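You operate a simulated robot arm through the tools that you are given. There is no shell and no other tool. Be economical: measure what you need, move in short steps, check, and stop when the job is done.

You run a simulated robot arm. Do the job below in one go: nothing can be reset, and whatever is moved stays where it is left.

TASK
Try the plugged grey hand switch once and stand it in the PASS or FAIL holder, as the tester shows.
Fine: turn the power knob off before pulling it out.
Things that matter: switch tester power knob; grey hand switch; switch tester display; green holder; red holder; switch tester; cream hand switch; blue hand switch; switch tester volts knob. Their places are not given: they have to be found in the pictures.

The check looks at the end state, three seconds after you hand in, the way a careful person would. Anything else that was tipped, shoved, dropped, spilled or broken makes it a failure.

THE ROBOT
A 7-joint arm with a two-finger parallel gripper, fixed in place. Base frame: the origin is at the foot of the arm, x ahead of it, y to its left, z up; the work surface is at about z = 0.4. Units: cm, degrees, N and s.
With the tool pointing down near the work surface it reaches from about 22 to 58 cm from the base axis. Its first joint turns from -66.0 to 66.0 degrees. Payload 2.5 kg.
Tool frame: the origin (TCP) lies between the finger pads and is the grasp point; the fingertips stand 2.3 cm ahead of it; z points along the fingers, y is the line along which they close. Largest opening 9.4 cm; finger width 3.8, thickness 1; the body of the gripper, 5.4 by 9.6 cm, starts 3.9 cm behind the TCP.
Orientation is that of the tool frame in the base frame, as a unit quaternion [w, x, y, z]. With the fingers straight down and closing along the base's y, the tool's x points along the base's -x, its y along +y and its z along -z.

THE INTERFACE
- The arm moves only by the tool nudge_tool. Its argument "motion" is a list of rows, each a list of 7 numbers: the turn, a rotation vector about the tool's x, y, z in units of 4 degrees (1.0 is 4 degrees), then the shift along the tool's x, y, z in units of 30 mm (1.0 is 30 mm), then the gripper command, from -1 (shut) to 1 (fully open), values between in proportion. In form: [[rx, ry, rz, tx, ty, tz, claw], ...]. A call has 1 to 12 rows; each row shifts and turns the commanded pose from where the row before left it, along the tool's axes as they then stand. A call with a number of a shift or a turn outside -1 to 1 is refused whole. Rows are played at 5 a second. More than 5 cm and 8.6 degrees between two rows, or a gripper value outside its range, and nothing of the call is played. Where a pose cannot be reached the arm comes as near as it can. A force on the tool above 50 N (or 10 N above the force at the start of the call, whichever is more), or a blocked arm, ends the call early, and 0.2 s more pass. Each finger travels about 10.8 cm/s and halts on what it meets, pressing with about 32 N; the grip force reading is that of the motor and also rises with nothing between the fingers. The clock runs only during rows and for 0.2 s after the last one: add rows that do not move to give the fingers time. The reply holds the time, the measured pose of the TCP, the force on the tool along the base axes, the opening and the grip force, in the units named above and with some noise, and new pictures: "show" is both (left out), scene, wrist or none.
- Cameras (640 x 400 px; columns grow to the right, rows downward): "scene" is fixed at [10.25, -39.72, 55.11]; the picture's right is [0.93, -0.38, 0.00], its down [-0.19, -0.46, -0.87] and it looks along [0.33, 0.80, -0.49] (base axes); focal length 253 px, centre (320, 200). "wrist" rides on the gripper at [8.6, 1.6, -7.5] in the tool frame; the picture's right is [-0.18, 0.98, 0.00], its down [-0.58, -0.11, -0.81] and it looks along [-0.79, -0.15, 0.59] (tool axes); focal length 243 px, centre (320, 200).
- measure_at(camera, pixels): for up to 12 pixels [column, row] of the newest picture of that camera ("zoom" is the newest enlarged one), the place [x, y, z] in the base frame of the surface seen there, good to about 0.2 cm. The clock stands still meanwhile.
- zoom(camera, box): a new picture of the part [left, top, right, bottom] of that camera's present view, enlarged. The clock stands still meanwhile.
- close_job(): hands the job in; it is judged then, once.

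Go step by step. Measure first, check grasps and placings, and put right what went wrong. The budget is 80 turns and 200 pictures, counting those below and the enlarged ones. Unless the task says otherwise, let go and move clear before handing in, and close with one line.

The tools are called after "Emit:" by a JSON object that holds its "fn" and its "kwargs". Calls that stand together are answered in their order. nudge_tool: Moves the arm, as the interface text tells. Its arguments: {"type":"object","properties":{"motion":{"type":"array","items":{"type":"array","items":{"type":"number"}}},"show":{"type":"string","enum":["both","scene","wrist","none"]}},"required":["motion"]} The other tools are called the same way: measure_at (camera, pixels) gives the place of the surface under pixels of a picture; zoom (camera, box) takes an enlarged picture of a part of a camera's view; close_job () hands the job in.

At the start:

```text
clock: 0.0
eef_pos: [32.1, 24.08, 46.26]
tcp_rot: [0.001, 0.0, 1.0, 0.0]
wrist_force: [1.0, 0.6, 0.4]
width: 9.41
grip_force: 0.0
```

scene: 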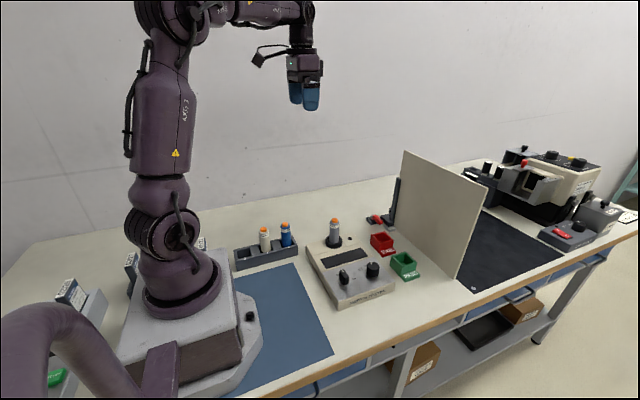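
wrist: 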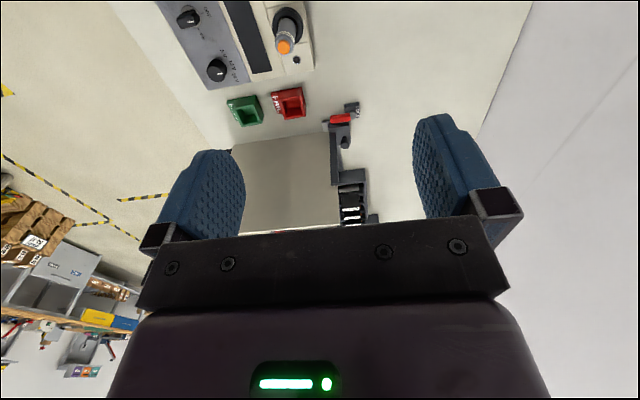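

The tester sits around scene pixel (345,265), with the plugged grey switch at (334,232), two knobs at (345,277) and (373,270), and red and green holders at (381,242) and (404,264). I'll zoom in to see the details.

Emit:
{"fn": "zoom", "kwargs": {"camera": "scene", "box": [290, 205, 430, 315]}}

Emit:
{"fn": "zoom", "kwargs": {"camera": "wrist", "box": [140, 0, 360, 140]}}

```text
3.64 times, centred on (360, 260) of scene
```

zoom: 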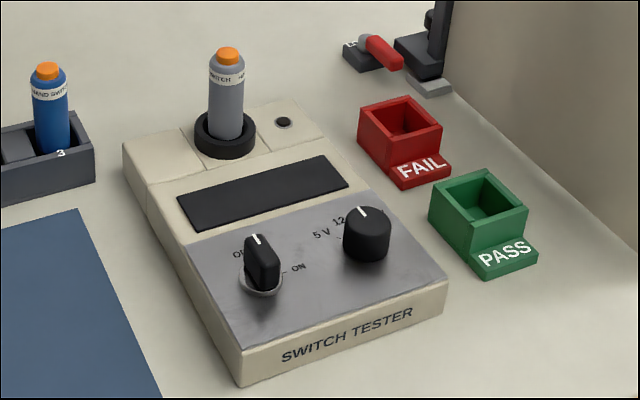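

```text
2.86 times, centred on (250, 70) of wrist
```

zoom: 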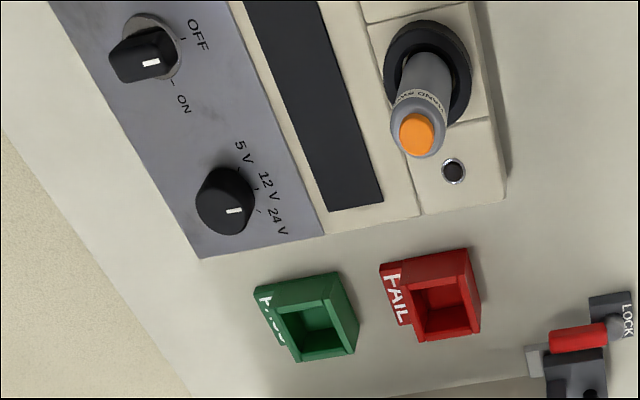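

The power knob's mark seems near OFF, and the volts knob's mark may be near 12 or 24 V. I'll measure the key places and enlarge the switch label and knobs.

Emit:
{"fn": "zoom", "kwargs": {"camera": "scene", "box": [320, 212, 352, 232]}}

Emit:
{"fn": "zoom", "kwargs": {"camera": "wrist", "box": [170, 0, 250, 90]}}

Emit:
{"fn": "zoom", "kwargs": {"camera": "scene", "box": [325, 240, 405, 290]}}

Emit:
{"fn": "measure_at", "kwargs": {"camera": "scene", "pixels": [[335, 220], [335, 230], [333, 243], [346, 275], [345, 270], [373, 264], [373, 268], [309, 245], [353, 308], [392, 285], [355, 229], [345, 258]]}}

Emit:
{"fn": "measure_at", "kwargs": {"camera": "scene", "pixels": [[369, 235], [378, 231], [386, 237], [376, 242], [380, 238], [385, 253], [385, 254], [397, 252], [406, 263], [394, 257], [393, 262], [398, 259]]}}

```text
16.00 times, centred on (336, 222) of scene
```

zoom: 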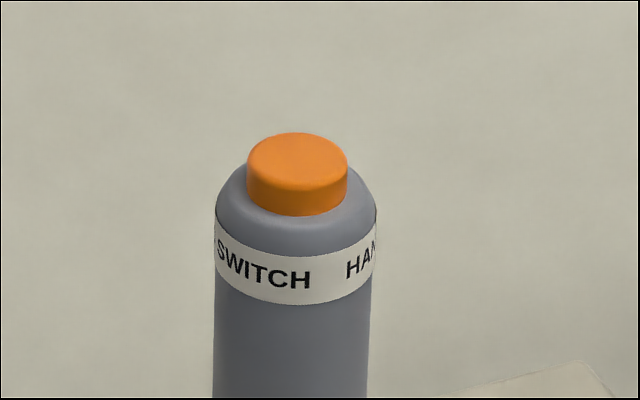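

```text
4.44 times, centred on (210, 45) of wrist
```

zoom: 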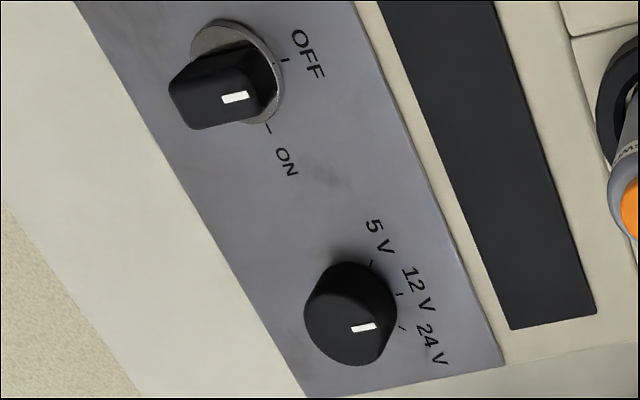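

```text
8.00 times, centred on (365, 265) of scene
```

zoom: 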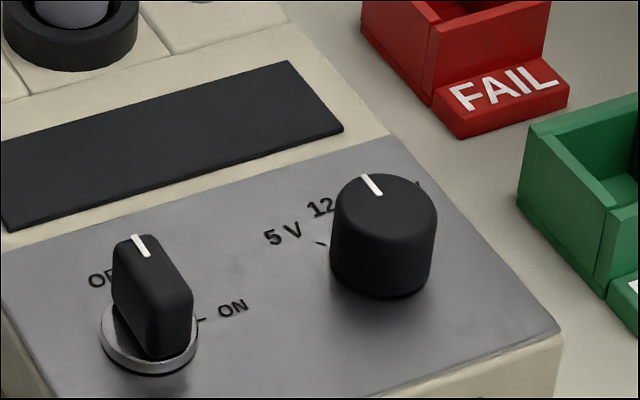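

```text
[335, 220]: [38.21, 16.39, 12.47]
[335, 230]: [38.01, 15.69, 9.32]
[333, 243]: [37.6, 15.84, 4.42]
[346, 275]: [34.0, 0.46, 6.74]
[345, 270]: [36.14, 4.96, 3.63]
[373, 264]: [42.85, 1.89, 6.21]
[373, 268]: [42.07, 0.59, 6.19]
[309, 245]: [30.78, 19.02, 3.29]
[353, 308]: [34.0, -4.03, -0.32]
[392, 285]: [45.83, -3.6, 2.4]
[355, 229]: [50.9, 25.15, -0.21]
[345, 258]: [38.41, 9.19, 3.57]
```

```text
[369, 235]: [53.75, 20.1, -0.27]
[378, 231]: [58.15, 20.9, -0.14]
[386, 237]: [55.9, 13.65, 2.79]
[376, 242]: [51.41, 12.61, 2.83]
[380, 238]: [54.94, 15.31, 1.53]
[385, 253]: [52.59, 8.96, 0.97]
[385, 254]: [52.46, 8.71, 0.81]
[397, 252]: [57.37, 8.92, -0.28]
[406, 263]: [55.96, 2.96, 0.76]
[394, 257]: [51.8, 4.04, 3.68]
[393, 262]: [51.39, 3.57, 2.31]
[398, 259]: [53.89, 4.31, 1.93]
```

The power knob points straight back at OFF and the volts knob at the middle mark (12 V). I'll move high above the tester and then turn the tool so the fingers close along base x.

Emit:
{"fn": "nudge_tool", "kwargs": {"motion": [[0, 0, 0, -0.107, -0.852, 0.602, 1], [0, 0, 0, -0.107, -0.852, 0.602, 1], [0, 0, 0, -0.107, -0.852, 0.602, 1], [0, 0, 0, -0.107, -0.852, 0.602, 1], [0, 0, 0, -0.107, -0.852, 0.602, 1], [0, 0, 0, -0.107, -0.852, 0.602, 1], [0, 0, 0, -0.107, -0.852, 0.602, 1], [0, 0, 0, -0.107, -0.852, 0.602, 1], [0, 0, 0, -0.107, -0.852, 0.602, 1], [0, 0, 0, 0, 0, 0, 1]], "show": "wrist"}}

Emit:
{"fn": "nudge_tool", "kwargs": {"motion": [[0, 0, -1, 0, 0, 0, 1], [0, 0, -1, 0, 0, 0, 1], [0, 0, -1, 0, 0, 0, 1], [0, 0, -1, 0, 0, 0, 1], [0, 0, -1, 0, 0, 0, 1], [0, 0, -1, 0, 0, 0, 1], [0, 0, -1, 0, 0, 0, 1], [0, 0, -1, 0, 0, 0, 1], [0, 0, -1, 0, 0, 0, 1], [0, 0, -1, 0, 0, 0, 1], [0, 0, -1, 0, 0, 0, 1], [0, 0, -1, 0, 0, 0, 1]], "show": "none"}}

Emit:
{"fn": "nudge_tool", "kwargs": {"motion": [[0, 0, -1, 0, 0, 0, 1], [0, 0, -1, 0, 0, 0, 1], [0, 0, -1, 0, 0, 0, 1], [0, 0, -1, 0, 0, 0, 1], [0, 0, -1, 0, 0, 0, 1], [0, 0, -1, 0, 0, 0, 1], [0, 0, -1, 0, 0, 0, 1], [0, 0, -1, 0, 0, 0, 1], [0, 0, -1, 0, 0, 0, 1], [0, 0, -1, 0, 0, 0, 1], [0, 0, -0.5, 0, 0, 0, 1], [0, 0, 0, 0, 0, 0, 1]], "show": "both"}}

```text
clock: 2.2
eef_pos: [34.87, 1.2, 29.85]
tcp_rot: [0.0, 0.0, 1.0, 0.001]
wrist_force: [-0.7, -0.3, 0.2]
width: 9.4
grip_force: 0.0
```

wrist: 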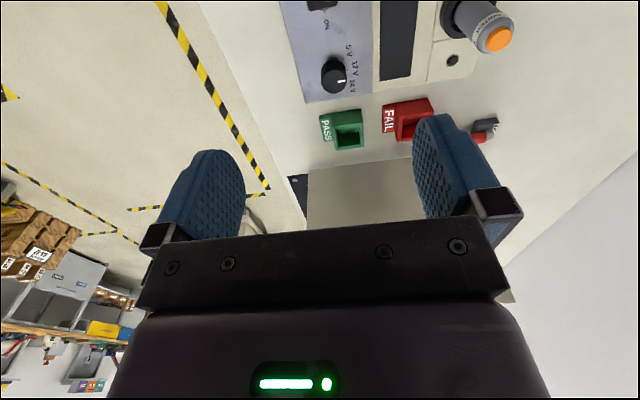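

```text
clock: 4.8
eef_pos: [35.06, 1.06, 29.81]
tcp_rot: [0.0, -0.408, 0.913, 0.0]
wrist_force: [-0.9, -0.4, 0.5]
width: 9.39
grip_force: 0.1
```

```text
clock: 7.4
eef_pos: [34.87, 1.18, 29.94]
tcp_rot: [0.0, 0.708, -0.706, 0.0]
wrist_force: [0.5, -0.2, 1.0]
width: 9.39
grip_force: 0.1
```

scene: 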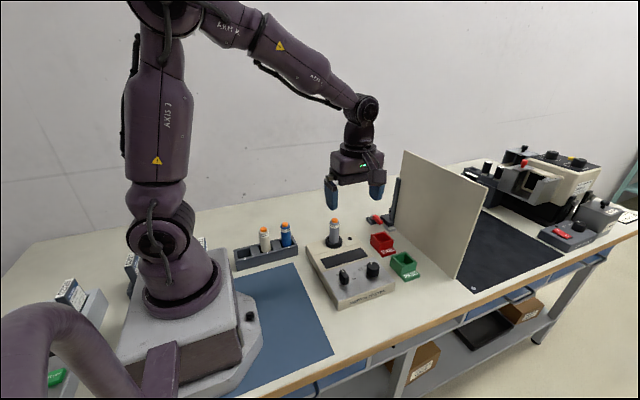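
wrist: 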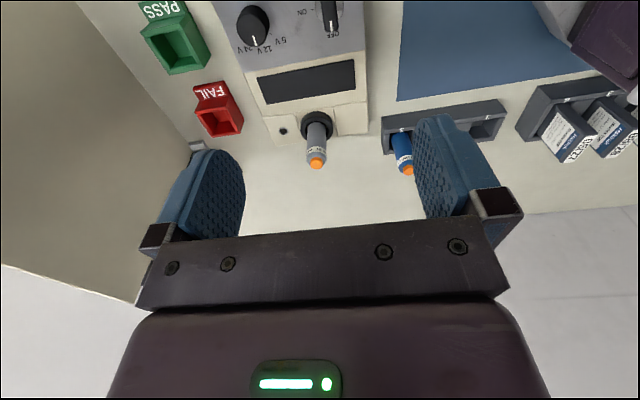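

The tool now closes along x and the whole tester is visible at the top of the wrist picture. I'll enlarge it and measure the knob.

Emit:
{"fn": "zoom", "kwargs": {"camera": "wrist", "box": [210, 0, 380, 106]}}

Emit:
{"fn": "measure_at", "kwargs": {"camera": "zoom", "pixels": [[452, 40], [455, 90], [462, 118], [445, 60], [465, 60], [162, 90], [165, 150], [385, 50], [480, 135], [260, 160], [360, 280], [100, 150]]}}

Emit:
{"fn": "measure_at", "kwargs": {"camera": "wrist", "pixels": [[317, 162], [317, 140], [317, 118], [302, 125], [332, 125], [195, 106], [224, 96], [242, 124], [212, 135], [141, 27], [186, 12], [210, 62]]}}

```text
3.76 times, centred on (295, 53) of wrist
```

zoom: 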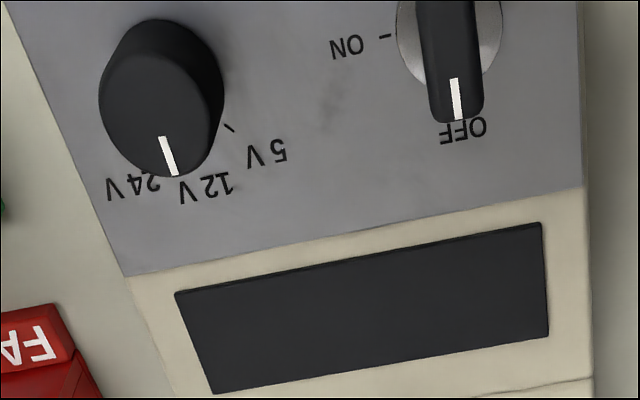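

```text
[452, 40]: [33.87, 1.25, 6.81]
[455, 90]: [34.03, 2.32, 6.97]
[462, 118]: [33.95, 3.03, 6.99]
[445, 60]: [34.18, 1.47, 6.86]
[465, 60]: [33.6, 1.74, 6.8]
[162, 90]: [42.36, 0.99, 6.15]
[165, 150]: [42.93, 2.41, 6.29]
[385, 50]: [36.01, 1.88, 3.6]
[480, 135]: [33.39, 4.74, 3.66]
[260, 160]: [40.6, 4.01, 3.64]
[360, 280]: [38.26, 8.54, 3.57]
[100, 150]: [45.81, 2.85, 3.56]
```

```text
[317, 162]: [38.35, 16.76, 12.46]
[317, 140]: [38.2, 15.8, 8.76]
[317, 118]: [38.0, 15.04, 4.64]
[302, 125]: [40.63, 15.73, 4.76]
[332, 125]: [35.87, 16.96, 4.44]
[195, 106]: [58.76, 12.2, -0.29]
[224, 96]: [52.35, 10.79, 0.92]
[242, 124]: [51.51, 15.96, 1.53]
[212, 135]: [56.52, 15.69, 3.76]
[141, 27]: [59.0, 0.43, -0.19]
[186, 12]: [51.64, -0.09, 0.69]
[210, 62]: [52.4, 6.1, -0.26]
```

The knob blade sits near (34, 1.5), top z≈7, with its ON tick at (36.0, 1.9). I'll back off toward -y and lower for a cleaner look at the knob's centre.

Emit:
{"fn": "nudge_tool", "kwargs": {"motion": [[0, 0, 0, 0.9, 0, 0.3, 1], [0, 0, 0, 0.9, 0, 0.3, 1], [0, 0, 0, 0.9, 0, 0.3, 1], [0, 0, 0, 0, 0, 0, 1]], "show": "wrist"}}

Emit:
{"fn": "zoom", "kwargs": {"camera": "wrist", "box": [220, 0, 380, 100]}}

```text
clock: 8.4
eef_pos: [35.06, -7.13, 27.12]
tcp_rot: [0.0, 0.708, -0.706, 0.0]
wrist_force: [-0.5, -0.3, -0.1]
width: 9.39
grip_force: 0.0
```

wrist: 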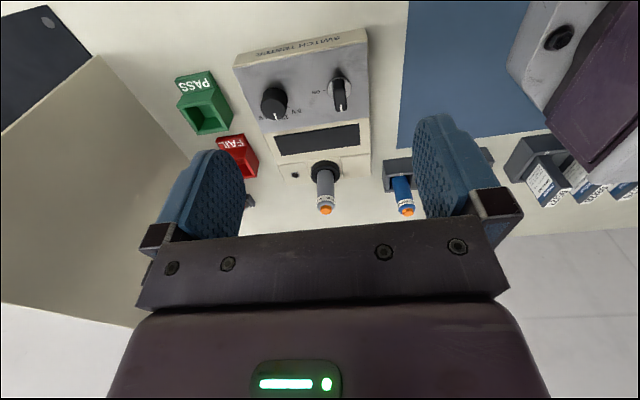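

```text
4.00 times, centred on (300, 50) of wrist
```

zoom: 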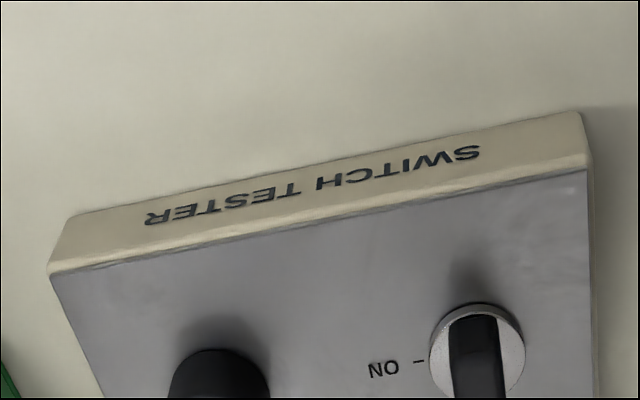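

Emit:
{"fn": "zoom", "kwargs": {"camera": "wrist", "box": [230, 50, 390, 150]}}

Emit:
{"fn": "measure_at", "kwargs": {"camera": "zoom", "pixels": [[402, 160], [490, 155], [442, 108], [440, 125], [440, 150], [440, 200], [445, 235], [380, 165], [177, 340], [514, 295], [525, 370], [190, 420]]}}

Emit:
{"fn": "measure_at", "kwargs": {"camera": "wrist", "pixels": [[234, 66], [366, 43], [326, 210], [326, 204], [324, 163], [310, 172], [337, 172], [359, 124], [275, 137], [371, 174], [271, 179], [368, 120]]}}

```text
4.00 times, centred on (310, 100) of wrist
```

zoom: 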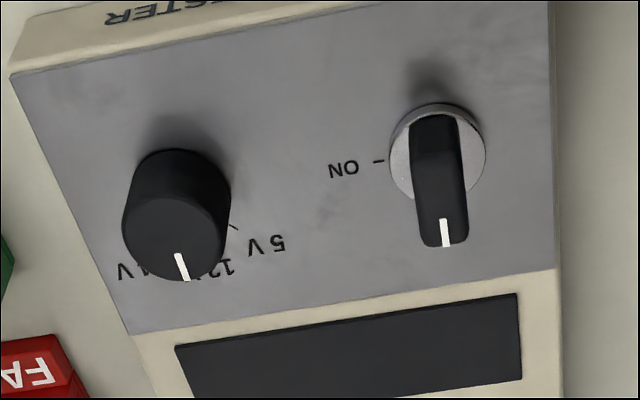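

```text
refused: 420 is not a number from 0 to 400
```

```text
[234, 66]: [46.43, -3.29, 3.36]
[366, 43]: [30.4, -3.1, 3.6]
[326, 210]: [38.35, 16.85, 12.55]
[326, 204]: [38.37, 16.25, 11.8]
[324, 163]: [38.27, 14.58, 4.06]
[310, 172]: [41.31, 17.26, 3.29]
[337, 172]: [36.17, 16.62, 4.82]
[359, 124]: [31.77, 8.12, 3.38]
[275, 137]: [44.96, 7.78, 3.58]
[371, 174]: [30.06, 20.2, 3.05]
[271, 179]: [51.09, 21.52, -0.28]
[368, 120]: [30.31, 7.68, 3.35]
```

The tester is axis-aligned within a degree or so (front edge y≈-3.2, left edge x≈30.3). I'll measure the knob exactly.

Emit:
{"fn": "measure_at", "kwargs": {"camera": "zoom", "pixels": [[395, 160], [480, 155], [442, 105], [430, 125], [440, 150], [440, 180], [446, 215], [446, 232], [380, 161], [425, 200], [460, 200], [446, 243]]}}

```text
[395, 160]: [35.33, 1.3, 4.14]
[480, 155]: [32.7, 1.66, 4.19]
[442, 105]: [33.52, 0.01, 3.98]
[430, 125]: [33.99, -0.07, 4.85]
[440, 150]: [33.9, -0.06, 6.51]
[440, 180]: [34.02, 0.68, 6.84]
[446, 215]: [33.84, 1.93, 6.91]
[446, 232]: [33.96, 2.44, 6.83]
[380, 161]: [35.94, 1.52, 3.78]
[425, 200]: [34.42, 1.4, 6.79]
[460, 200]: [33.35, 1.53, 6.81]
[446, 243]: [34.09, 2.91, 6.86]
```

The knob is centred at (34.0, 1.45), top z 6.85, blade 1.2 cm wide along y, and its ON mark is 90° clockwise. I'll move above it with the fingers open about 3.5 cm.

Emit:
{"fn": "nudge_tool", "kwargs": {"motion": [[0, 0, 0, -0.572, 0.071, 0.808, 0], [0, 0, 0, -0.572, 0.071, 0.808, -0.25], [0, 0, 0, -0.572, 0.071, 0.808, -0.25], [0, 0, 0, -0.572, 0.071, 0.808, -0.25], [0, 0, 0, -0.572, 0.071, 0.808, -0.25], [0, 0, 0, 0, 0, 0, -0.25], [0, 0, 0, 0, 0, 0, -0.25]], "show": "both"}}

```text
clock: 10.0
eef_pos: [33.98, 1.54, 15.07]
tcp_rot: [0.0, -0.707, 0.707, 0.0]
wrist_force: [-0.3, -0.2, -0.4]
width: 3.53
grip_force: 0.0
```

scene: 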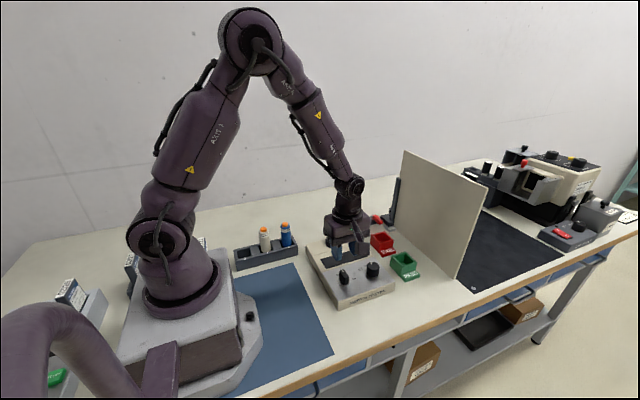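
wrist: 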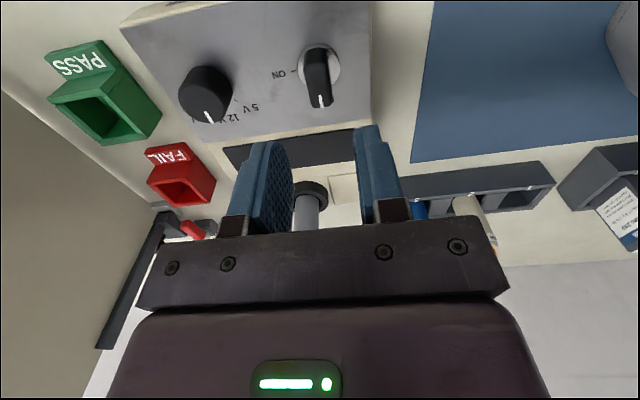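

The knob (318,75) lines up with the finger mid-line. I'll lower to z≈7.0 with the fingers straddling the blade.

Emit:
{"fn": "nudge_tool", "kwargs": {"motion": [[0, 0, 0, 0.03, 0, 0.7, -0.25], [0, 0, 0, 0, 0, 0.7, -0.25], [0, 0, 0, 0, 0, 0.7, -0.25], [0, 0, 0, 0, 0, 0.58, -0.25], [0, 0, 0, 0, 0, 0, -0.25]], "show": "wrist"}}

```text
clock: 11.2
eef_pos: [33.94, 1.49, 6.99]
tcp_rot: [0.0, 0.707, -0.707, 0.0]
wrist_force: [-0.6, -0.7, 0.4]
width: 3.53
grip_force: 0.1
```

wrist: 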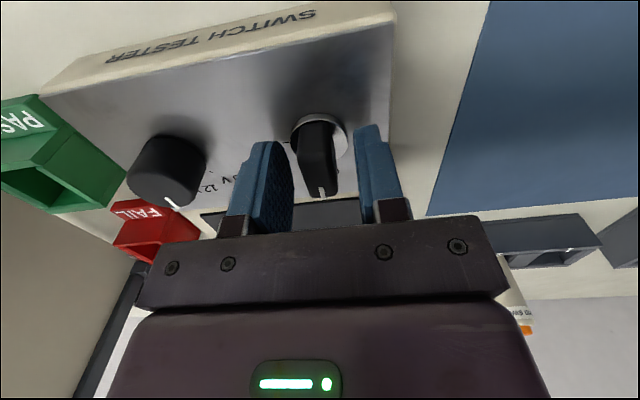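

The fingers straddle the blade. I'll close on it and then begin turning clockwise.

Emit:
{"fn": "nudge_tool", "kwargs": {"motion": [[0, 0, 0, 0, 0, 0, -1], [0, 0, 0, 0, 0, 0, -1], [0, 0, 0, 0, 0, 0, -1], [0, 0, 1, 0, 0, 0, -1], [0, 0, 1, 0, 0, 0, -1], [0, 0, 1, 0, 0, 0, -1], [0, 0, 1, 0, 0, 0, -1], [0, 0, 1, 0, 0, 0, -1]], "show": "wrist"}}

```text
clock: 13.0
eef_pos: [34.05, 1.58, 7.0]
tcp_rot: [0.001, -0.573, 0.82, -0.001]
wrist_force: [25.2, 5.2, -37.0]
width: 1.59
grip_force: 45.1
```

wrist: 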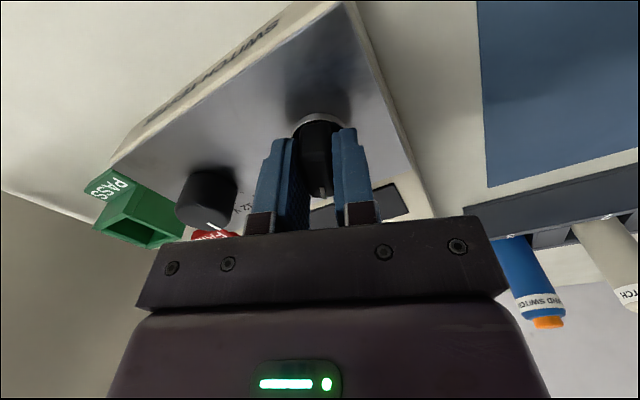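

The knob follows (mark at (322,190) still between the pads), but forces of 25/-37 N have built up. I'll hold still for a moment to see whether they settle.

Emit:
{"fn": "nudge_tool", "kwargs": {"motion": [[0, 0, 0, 0, 0, 0, -1], [0, 0, 0, 0, 0, 0, -1]], "show": "none"}}

Emit:
{"fn": "zoom", "kwargs": {"camera": "scene", "box": [310, 235, 400, 310]}}

Emit:
{"fn": "zoom", "kwargs": {"camera": "wrist", "box": [240, 90, 400, 240]}}

```text
clock: 13.6
eef_pos: [34.05, 1.48, 7.04]
tcp_rot: [0.003, -0.573, 0.819, 0.0]
wrist_force: [26.7, 5.6, -39.7]
width: 1.58
grip_force: 44.7
```

```text
5.33 times, centred on (355, 272) of scene
```

zoom: 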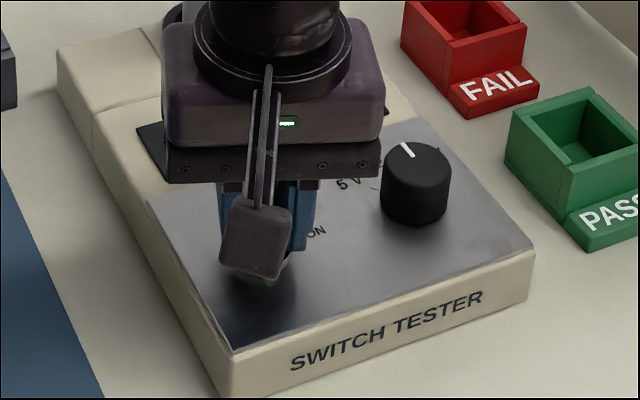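

```text
2.67 times, centred on (320, 165) of wrist
```

zoom: 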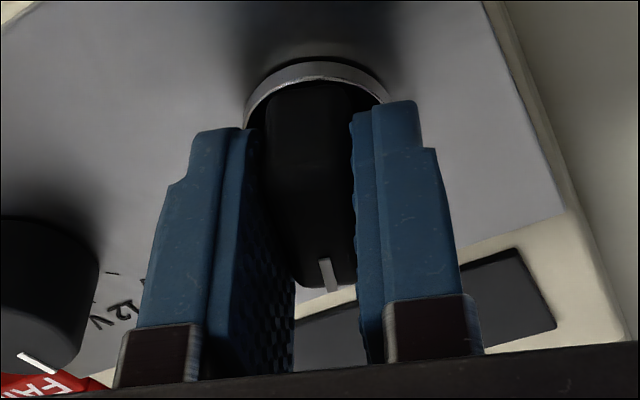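

The knob lags a bit, sitting skewed between the pads. I'll ease up slightly while turning on and watch the force.

Emit:
{"fn": "nudge_tool", "kwargs": {"motion": [[0, 0, 0, 0, 0, -0.05, -1], [0, 0, 1, 0, 0, 0, -1], [0, 0, 1, 0, 0, 0, -1], [0, 0, 0, 0, 0, 0, -1]], "show": "wrist"}}

Emit:
{"fn": "zoom", "kwargs": {"camera": "wrist", "box": [240, 90, 400, 240]}}

```text
clock: 14.6
eef_pos: [33.85, 1.52, 7.24]
tcp_rot: [0.001, -0.514, 0.858, -0.001]
wrist_force: [18.4, -2.9, -30.6]
width: 1.58
grip_force: 45.0
```

wrist: 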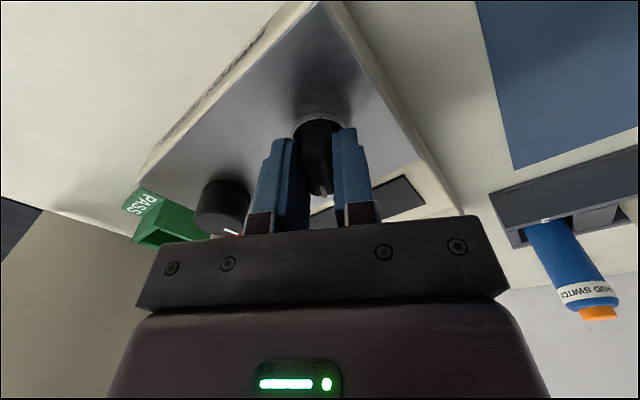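

```text
2.67 times, centred on (320, 165) of wrist
```

zoom: 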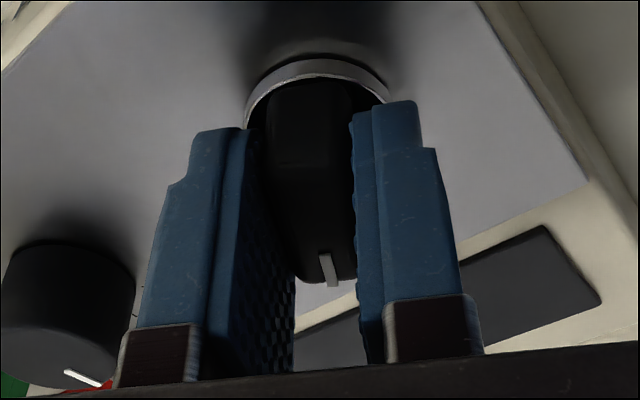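

The knob turns with the tool (28° of tool turn so far) and forces are steady. I'll keep going.

Emit:
{"fn": "nudge_tool", "kwargs": {"motion": [[0, 0, 1, 0, 0, 0, -1], [0, 0, 1, 0, 0, 0, -1], [0, 0, 1, 0, 0, 0, -1], [0, 0, 1, 0, 0, 0, -1], [0, 0, 1, 0, 0, 0, -1], [0, 0, 1, 0, 0, 0, -1], [0, 0, 1, 0, 0, 0, -1], [0, 0, 0, 0, 0, 0, -1]], "show": "both"}}

Emit:
{"fn": "zoom", "kwargs": {"camera": "scene", "box": [310, 235, 400, 310]}}

```text
clock: 16.4
eef_pos: [34.05, 1.48, 7.19]
tcp_rot: [0.001, -0.292, 0.956, 0.0]
wrist_force: [22.5, -3.3, -29.2]
width: 1.59
grip_force: 44.7
```

scene: 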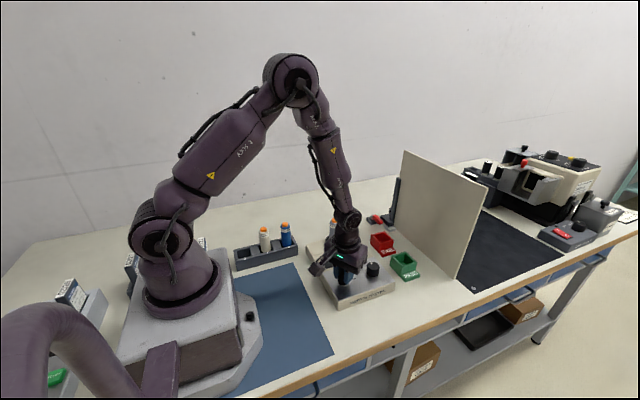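
wrist: 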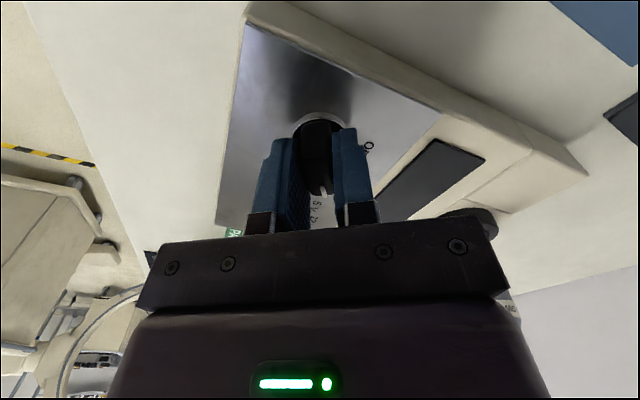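

```text
5.33 times, centred on (355, 272) of scene
```

zoom: 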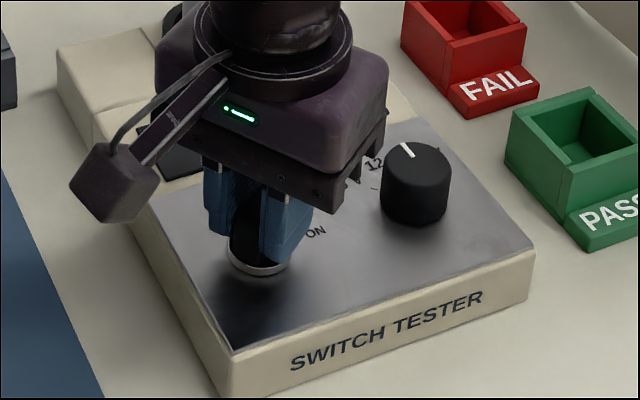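

Tool has turned 56°, the knob follows, and the body is clear of everything. I'll continue to about 90°.

Emit:
{"fn": "nudge_tool", "kwargs": {"motion": [[0, 0, 1, 0, 0, 0, -1], [0, 0, 1, 0, 0, 0, -1], [0, 0, 1, 0, 0, 0, -1], [0, 0, 1, 0, 0, 0, -1], [0, 0, 1, 0, 0, 0, -1], [0, 0, 1, 0, 0, 0, -1], [0, 0, 1, 0, 0, 0, -1], [0, 0, 1, 0, 0, 0, -1], [0, 0, 0, 0, 0, 0, -1]], "show": "wrist"}}

Emit:
{"fn": "zoom", "kwargs": {"camera": "wrist", "box": [240, 90, 400, 240]}}

```text
clock: 18.4
eef_pos: [33.96, 1.35, 7.09]
tcp_rot: [0.001, -0.016, 1.0, 0.0]
wrist_force: [13.7, 1.4, -31.5]
width: 1.58
grip_force: 44.6
```

wrist: 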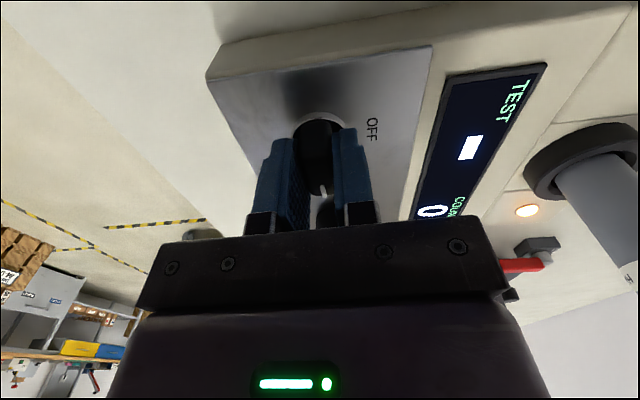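

```text
2.67 times, centred on (320, 165) of wrist
```

zoom: 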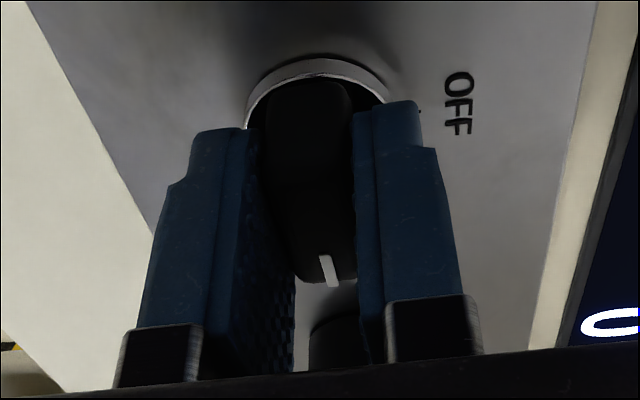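

The display lit up ("TEST", count 0), so the power is ON. I'll release, rise, and look at the display.

Emit:
{"fn": "nudge_tool", "kwargs": {"motion": [[0, 0, 0, 0, 0, 0, -0.3], [0, 0, 0, 0, 0, 0, -0.3], [0, 0, 0, 0, 0, 0, -0.3], [0, 0, 0, 0, 0, -0.7, -0.3], [0, 0, 0, 0, 0, -1, -0.3], [0, 0, 0, 0, 0, -1, -0.3], [0, 0, 0, 0, 0, -1, -0.3], [0, 0, 0, 0, 0, -1, -0.3], [0, 0, 0, 0, 0, 0, -0.3]], "show": "both"}}

Emit:
{"fn": "zoom", "kwargs": {"camera": "scene", "box": [310, 210, 400, 310]}}

```text
clock: 20.4
eef_pos: [34.05, 1.43, 21.32]
tcp_rot: [0.0, -0.018, 1.0, 0.0]
wrist_force: [-0.3, -0.8, 0.1]
width: 3.31
grip_force: 0.0
```

scene: 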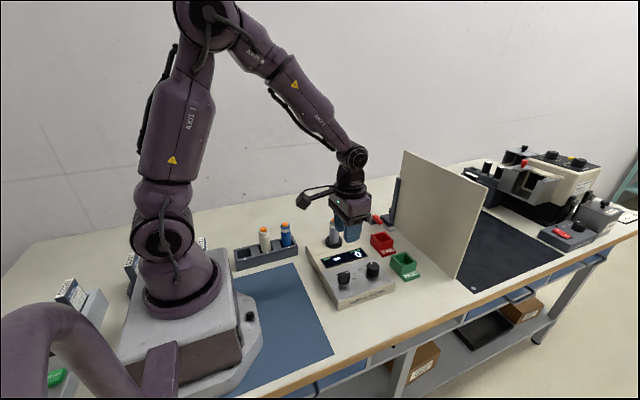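
wrist: 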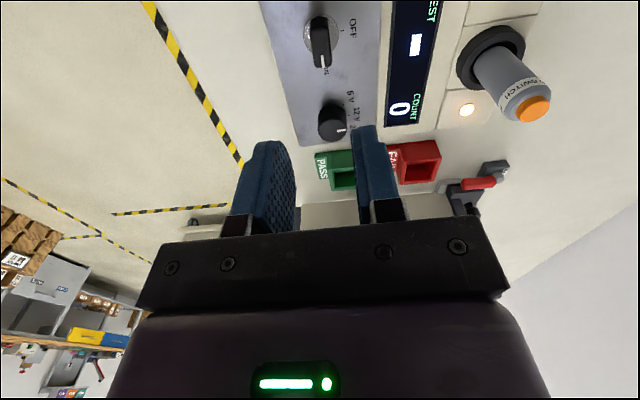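

```text
4.00 times, centred on (355, 260) of scene
```

zoom: 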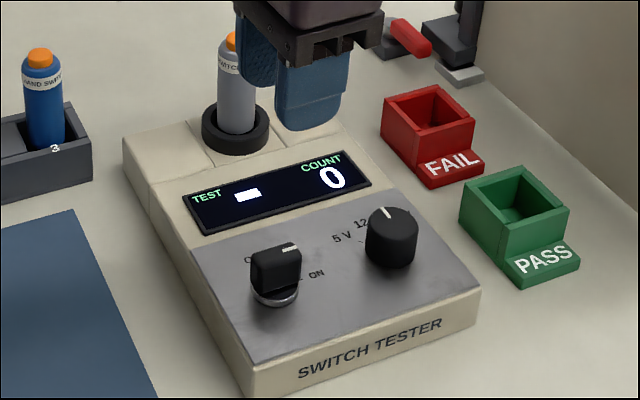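

Power is ON, with the display reading "–, COUNT 0". I'll measure the orange button to press it with shut fingers.

Emit:
{"fn": "measure_at", "kwargs": {"camera": "wrist", "pixels": [[533, 110], [526, 105], [540, 108], [533, 118], [530, 100], [510, 90], [490, 60]]}}

Emit:
{"fn": "measure_at", "kwargs": {"camera": "scene", "pixels": [[334, 219], [335, 221], [334, 227], [333, 235], [331, 235]]}}

Emit:
{"fn": "zoom", "kwargs": {"camera": "wrist", "box": [450, 20, 570, 130]}}

```text
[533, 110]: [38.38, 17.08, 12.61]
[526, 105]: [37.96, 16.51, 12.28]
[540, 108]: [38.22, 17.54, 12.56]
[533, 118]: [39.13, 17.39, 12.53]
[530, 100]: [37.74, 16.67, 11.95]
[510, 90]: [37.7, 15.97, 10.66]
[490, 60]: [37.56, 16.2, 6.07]
```

```text
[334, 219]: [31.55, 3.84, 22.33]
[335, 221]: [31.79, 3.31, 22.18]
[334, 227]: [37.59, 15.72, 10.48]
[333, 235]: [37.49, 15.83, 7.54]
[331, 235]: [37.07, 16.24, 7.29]
```

```text
3.64 times, centred on (510, 75) of wrist
```

zoom: 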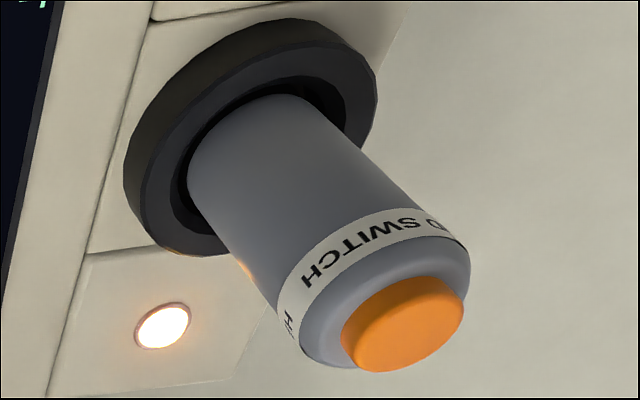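

The button is centred at about (38.3, 16.9), top z≈12.6. I'll shut the fingers and move above it.

Emit:
{"fn": "nudge_tool", "kwargs": {"motion": [[0, 0, 0.5, 0, 0, 0, -1], [0, 0, 0, -0.236, 0.86, 0, -1], [0, 0, 0, -0.236, 0.86, 0, -1], [0, 0, 0, -0.236, 0.86, 0, -1], [0, 0, 0, -0.236, 0.86, 0, -1], [0, 0, 0, -0.236, 0.86, 0, -1], [0, 0, 0, -0.236, 0.86, 0, -1], [0, 0, 0, 0, 0, 0.9, -1], [0, 0, 0, 0, 0, 0.6, -1], [0, 0, 0, 0, 0, 0, -1]], "show": "both"}}

```text
clock: 22.6
eef_pos: [38.07, 17.01, 16.79]
tcp_rot: [0.0, 0.0, 1.0, 0.0]
wrist_force: [-0.5, -0.8, 0.3]
width: 0.0
grip_force: 32.2
```

scene: 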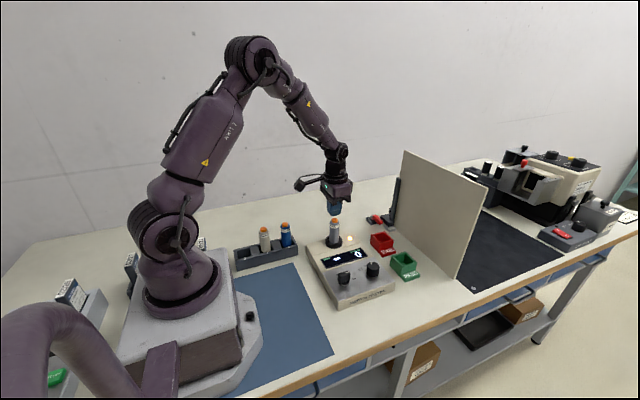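
wrist: 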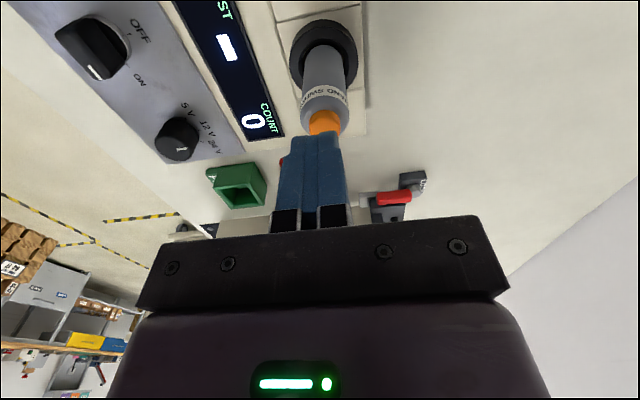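

The fingertips sit over the button (325,122) about 2 cm up. I'll lower slowly and watch the count.

Emit:
{"fn": "nudge_tool", "kwargs": {"motion": [[0, 0, 0, -0.03, 0, 0.3, -1], [0, 0, 0, 0, 0, 0.3, -1], [0, 0, 0, 0, 0, 0.05, -1], [0, 0, 0, 0, 0, 0.05, -1], [0, 0, 0, 0, 0, 0, -1]], "show": "wrist"}}

```text
clock: 23.8
eef_pos: [38.3, 16.97, 14.69]
tcp_rot: [0.0, 0.001, 1.0, 0.001]
wrist_force: [-0.2, 0.3, 1.0]
width: 0.0
grip_force: 31.1
```

wrist: 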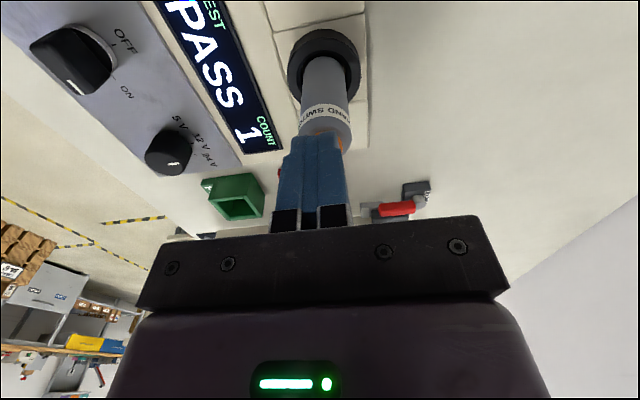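

The display reads "PASS, COUNT 1". I'll rise straight off and confirm that it stays.

Emit:
{"fn": "nudge_tool", "kwargs": {"motion": [[0, 0, 0, 0, 0, -1, -1], [0, 0, 0, 0, 0, -1, -1], [0, 0, 0, 0, 0, 0, -1], [0, 0, 0, 0, 0, 0, -1], [0, 0, 0, 0, 0, 0, -1]], "show": "wrist"}}

Emit:
{"fn": "zoom", "kwargs": {"camera": "scene", "box": [310, 210, 400, 310]}}

```text
clock: 25.0
eef_pos: [38.27, 17.06, 20.7]
tcp_rot: [0.0, 0.001, 1.0, 0.0]
wrist_force: [0.9, -0.3, -0.1]
width: 0.02
grip_force: 31.9
```

wrist: 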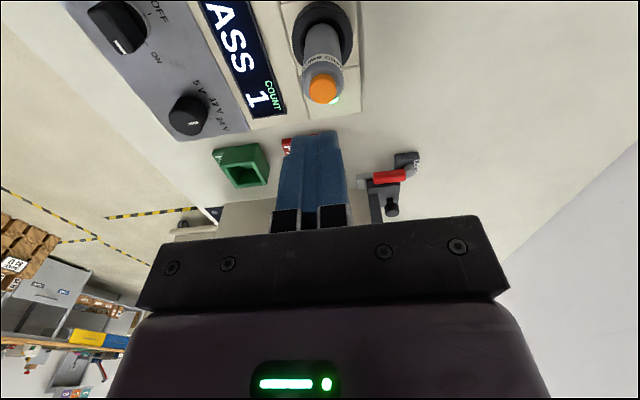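

```text
4.00 times, centred on (355, 260) of scene
```

zoom: 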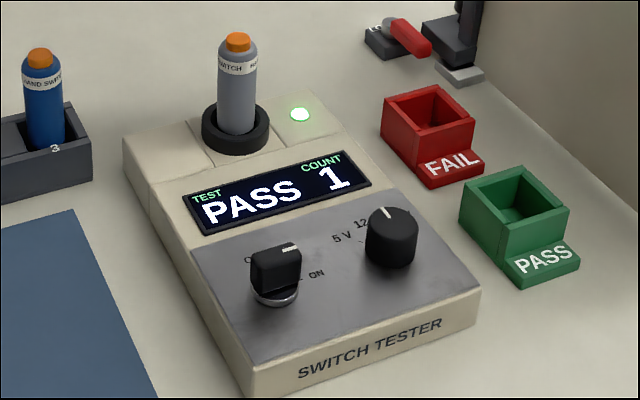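

PASS with a green lamp is confirmed. Next I'll go back to the power knob with the fingers slightly open, stopping just above it.

Emit:
{"fn": "nudge_tool", "kwargs": {"motion": [[0, 0, 0, 0.237, -0.867, 0, -1], [0, 0, 0, 0.237, -0.867, 0, -0.25], [0, 0, 0, 0.237, -0.867, 0, -0.25], [0, 0, 0, 0.237, -0.867, 0, -0.25], [0, 0, 0, 0.237, -0.867, 0, -0.25], [0, 0, 0, 0.237, -0.867, 0, -0.25], [0, 0, 0, 0, 0, 0.9, -0.25], [0, 0, 0, 0, 0, 0.9, -0.25], [0, 0, 0, 0, 0, 0.9, -0.25], [0, 0, 0, 0, 0, 0.7, -0.25], [0, 0, 0, 0, 0, 0, -0.25]], "show": "wrist"}}

```text
clock: 27.4
eef_pos: [33.98, 1.36, 10.39]
tcp_rot: [0.0, 0.0, 1.0, 0.0]
wrist_force: [0.1, 0.4, -0.6]
width: 3.51
grip_force: 0.0
```

wrist: 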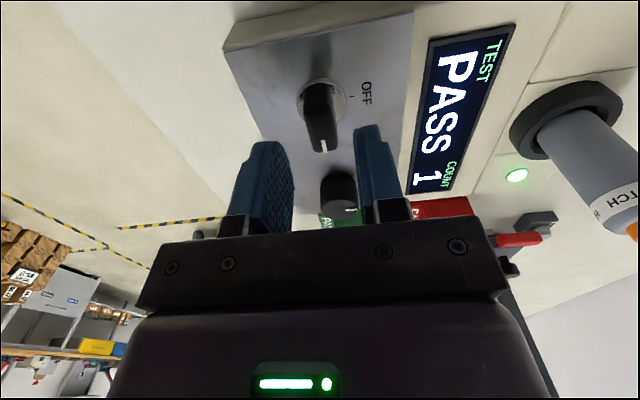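

The blade (320,120) is centred between the fingers. I'll lower, grip, and start turning back counter-clockwise.

Emit:
{"fn": "nudge_tool", "kwargs": {"motion": [[0, 0, 0, 0, 0.02, 0.53, -0.25], [0, 0, 0, 0, 0, 0.53, -0.25], [0, 0, 0, 0, 0, 0, -0.25], [0, 0, 0, 0, 0, 0, -1], [0, 0, 0, 0, 0, 0, -1], [0, 0, 0, 0, 0, 0, -1], [0, 0, -1, 0, 0, 0, -1], [0, 0, -1, 0, 0, 0, -1], [0, 0, -1, 0, 0, 0, -1], [0, 0, -1, 0, 0, 0, -1], [0, 0, -1, 0, 0, 0, -1], [0, 0, -1, 0, 0, 0, -1]], "show": "wrist"}}

```text
clock: 30.0
eef_pos: [33.96, 1.42, 7.28]
tcp_rot: [-0.001, -0.21, 0.978, 0.0]
wrist_force: [10.5, 10.1, -29.7]
width: 1.58
grip_force: 44.8
```

wrist: 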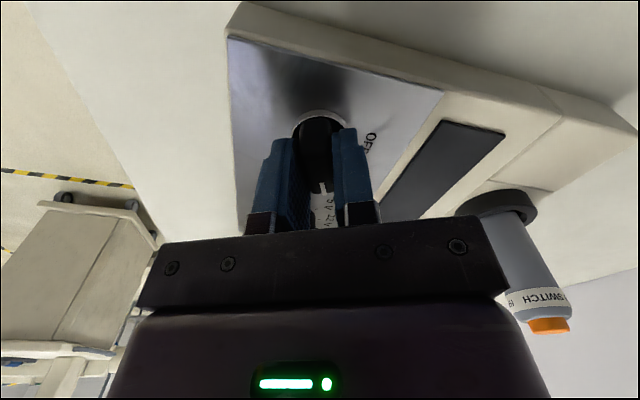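

The display has gone dark already. I'll continue turning back to the OFF mark.

Emit:
{"fn": "nudge_tool", "kwargs": {"motion": [[0, 0, -1, 0, 0, 0, -1], [0, 0, -1, 0, 0, 0, -1], [0, 0, -1, 0, 0, 0, -1], [0, 0, -1, 0, 0, 0, -1], [0, 0, -1, 0, 0, 0, -1], [0, 0, -1, 0, 0, 0, -1], [0, 0, -1, 0, 0, 0, -1], [0, 0, -1, 0, 0, 0, -1], [0, 0, -1, 0, 0, 0, -1], [0, 0, -1, 0, 0, 0, -1], [0, 0, -1, 0, 0, 0, -1], [0, 0, -1, 0, 0, 0, -1]], "show": "none"}}

Emit:
{"fn": "nudge_tool", "kwargs": {"motion": [[0, 0, -1, 0, 0, 0, -1], [0, 0, -1, 0, 0, 0, -1], [0, 0, -1, 0, 0, 0, -1], [0, 0, -1, 0, 0, 0, -1], [0, 0, 0, 0, 0, 0, -1]], "show": "wrist"}}

Emit:
{"fn": "zoom", "kwargs": {"camera": "wrist", "box": [220, 60, 420, 240]}}

```text
clock: 32.6
eef_pos: [33.98, 1.54, 7.25]
tcp_rot: [0.001, -0.588, 0.809, 0.0]
wrist_force: [3.4, 18.5, -27.0]
width: 1.6
grip_force: 44.7
```

```text
clock: 33.8
eef_pos: [34.05, 1.47, 7.28]
tcp_rot: [0.001, -0.696, 0.718, 0.001]
wrist_force: [4.4, 23.4, -27.7]
width: 1.57
grip_force: 44.8
```

wrist: 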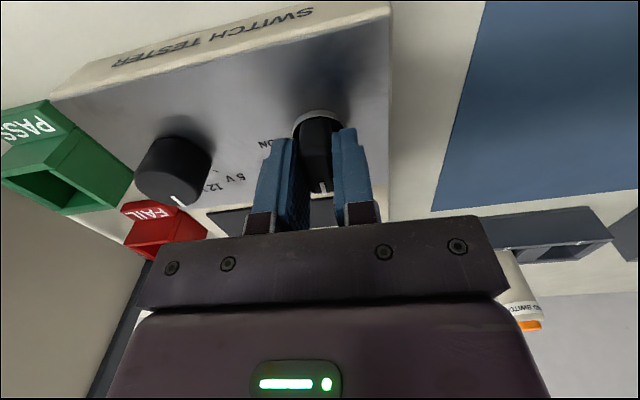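

```text
2.22 times, centred on (320, 150) of wrist
```

zoom: 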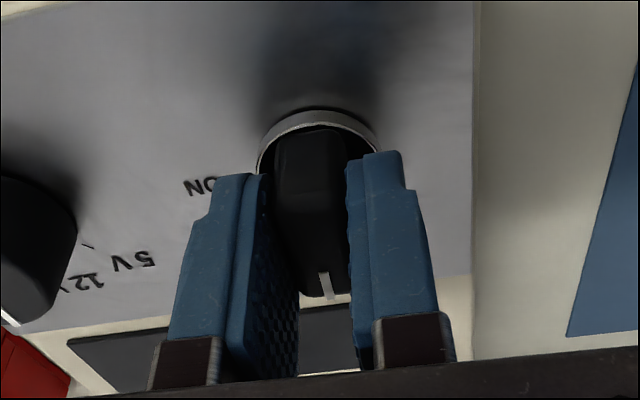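

The knob is close to its starting direction. I'll add a small turn, release, and rise to check.

Emit:
{"fn": "nudge_tool", "kwargs": {"motion": [[0, 0, -0.5, 0, 0, 0, -1], [0, 0, 0, 0, 0, 0, -0.25], [0, 0, 0, 0, 0, 0, -0.25], [0, 0, 0, 0, 0, 0, -0.25], [0, 0, 0, 0, 0, -0.8, -0.25], [0, 0, 0, 0, 0, -1, -0.25], [0, 0, 0, 0, 0, -1, -0.25], [0, 0, 0, 0, 0, -1, -0.25], [0, 0, 0, 0, 0, -1, -0.25], [0, 0, 0, 0, 0, -1, -0.25], [0, 0, 0, 0, 0, 0, -0.25]], "show": "wrist"}}

Emit:
{"fn": "zoom", "kwargs": {"camera": "wrist", "box": [210, 0, 380, 106]}}

Emit:
{"fn": "zoom", "kwargs": {"camera": "scene", "box": [310, 210, 430, 310]}}

```text
clock: 36.2
eef_pos: [34.0, 1.51, 24.69]
tcp_rot: [0.0, 0.707, -0.707, 0.0]
wrist_force: [0.0, 0.4, 0.3]
width: 3.55
grip_force: 0.0
```

wrist: 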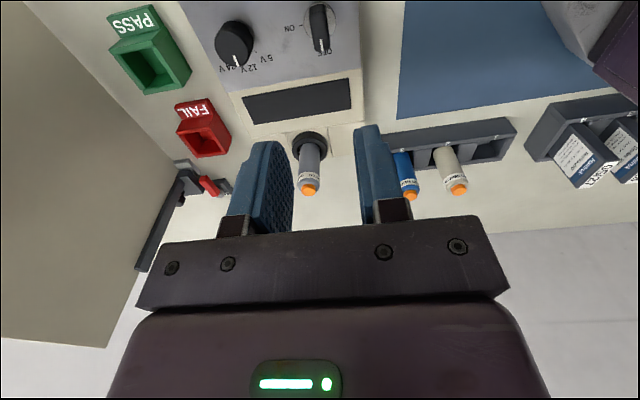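

```text
3.76 times, centred on (295, 53) of wrist
```

zoom: 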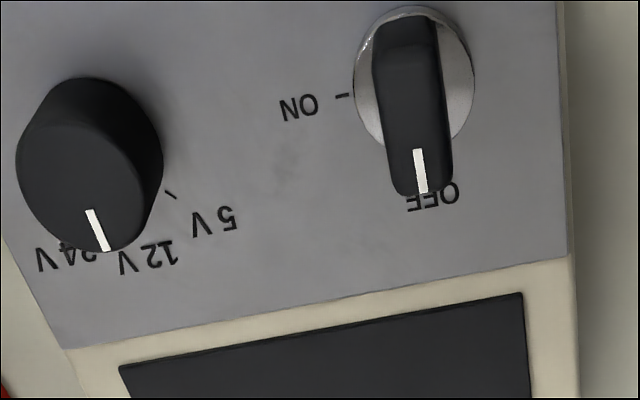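

```text
4.00 times, centred on (370, 260) of scene
```

zoom: 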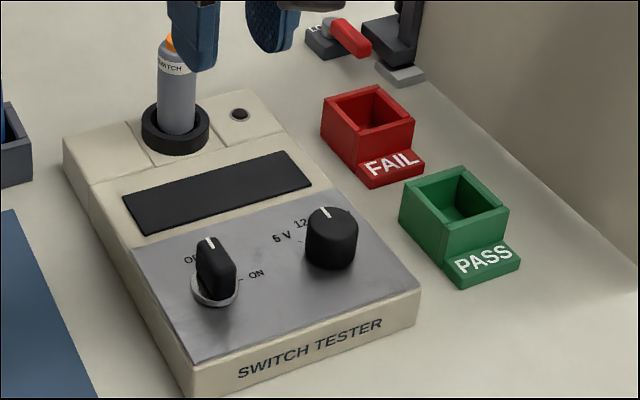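

The knob is at OFF and the display is dark. Now I'll measure the green holder, the board behind it, and the switch.

Emit:
{"fn": "zoom", "kwargs": {"camera": "wrist", "box": [90, 0, 230, 100]}}

Emit:
{"fn": "measure_at", "kwargs": {"camera": "zoom", "pixels": [[95, 200], [330, 130], [445, 300], [250, 420], [310, 270], [300, 330], [150, 210], [400, 280], [230, 280], [150, 90], [320, 310], [270, 240]]}}

Emit:
{"fn": "measure_at", "kwargs": {"camera": "wrist", "pixels": [[40, 20], [100, 80], [160, 140], [309, 189], [309, 183], [298, 170], [309, 165], [320, 170], [308, 150], [408, 190], [456, 185], [405, 195]]}}

```text
4.00 times, centred on (160, 50) of wrist
```

zoom: 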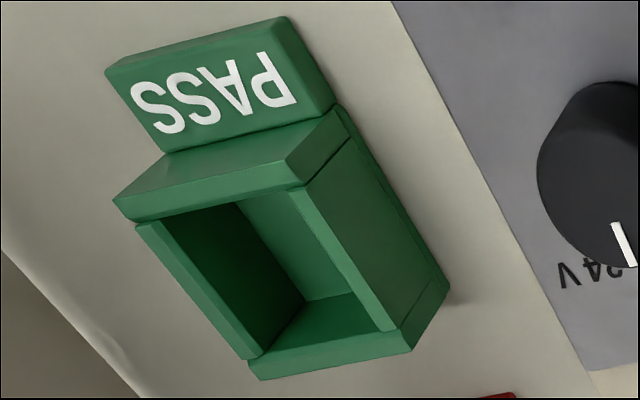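

```text
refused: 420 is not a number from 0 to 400
```

```text
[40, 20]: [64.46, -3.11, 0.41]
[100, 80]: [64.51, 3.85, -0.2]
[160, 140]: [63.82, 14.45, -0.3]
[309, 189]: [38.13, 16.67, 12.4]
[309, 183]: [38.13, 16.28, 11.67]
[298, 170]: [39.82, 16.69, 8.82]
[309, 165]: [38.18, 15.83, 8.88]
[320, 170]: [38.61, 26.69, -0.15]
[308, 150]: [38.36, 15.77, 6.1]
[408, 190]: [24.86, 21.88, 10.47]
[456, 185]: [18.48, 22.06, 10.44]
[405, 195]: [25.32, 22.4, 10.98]
```

Emit:
{"fn": "measure_at", "kwargs": {"camera": "zoom", "pixels": [[118, 200], [140, 228], [252, 358], [262, 370], [340, 112], [300, 195], [388, 325], [410, 345], [320, 290], [295, 300], [230, 205], [290, 340]]}}

```text
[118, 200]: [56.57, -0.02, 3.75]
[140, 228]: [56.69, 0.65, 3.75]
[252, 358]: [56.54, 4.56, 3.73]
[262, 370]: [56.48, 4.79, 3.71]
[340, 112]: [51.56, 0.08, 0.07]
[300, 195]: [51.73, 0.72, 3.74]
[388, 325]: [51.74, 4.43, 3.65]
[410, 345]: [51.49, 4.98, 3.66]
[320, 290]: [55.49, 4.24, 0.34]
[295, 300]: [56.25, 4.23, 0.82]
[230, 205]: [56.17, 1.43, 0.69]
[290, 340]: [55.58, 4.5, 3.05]
```

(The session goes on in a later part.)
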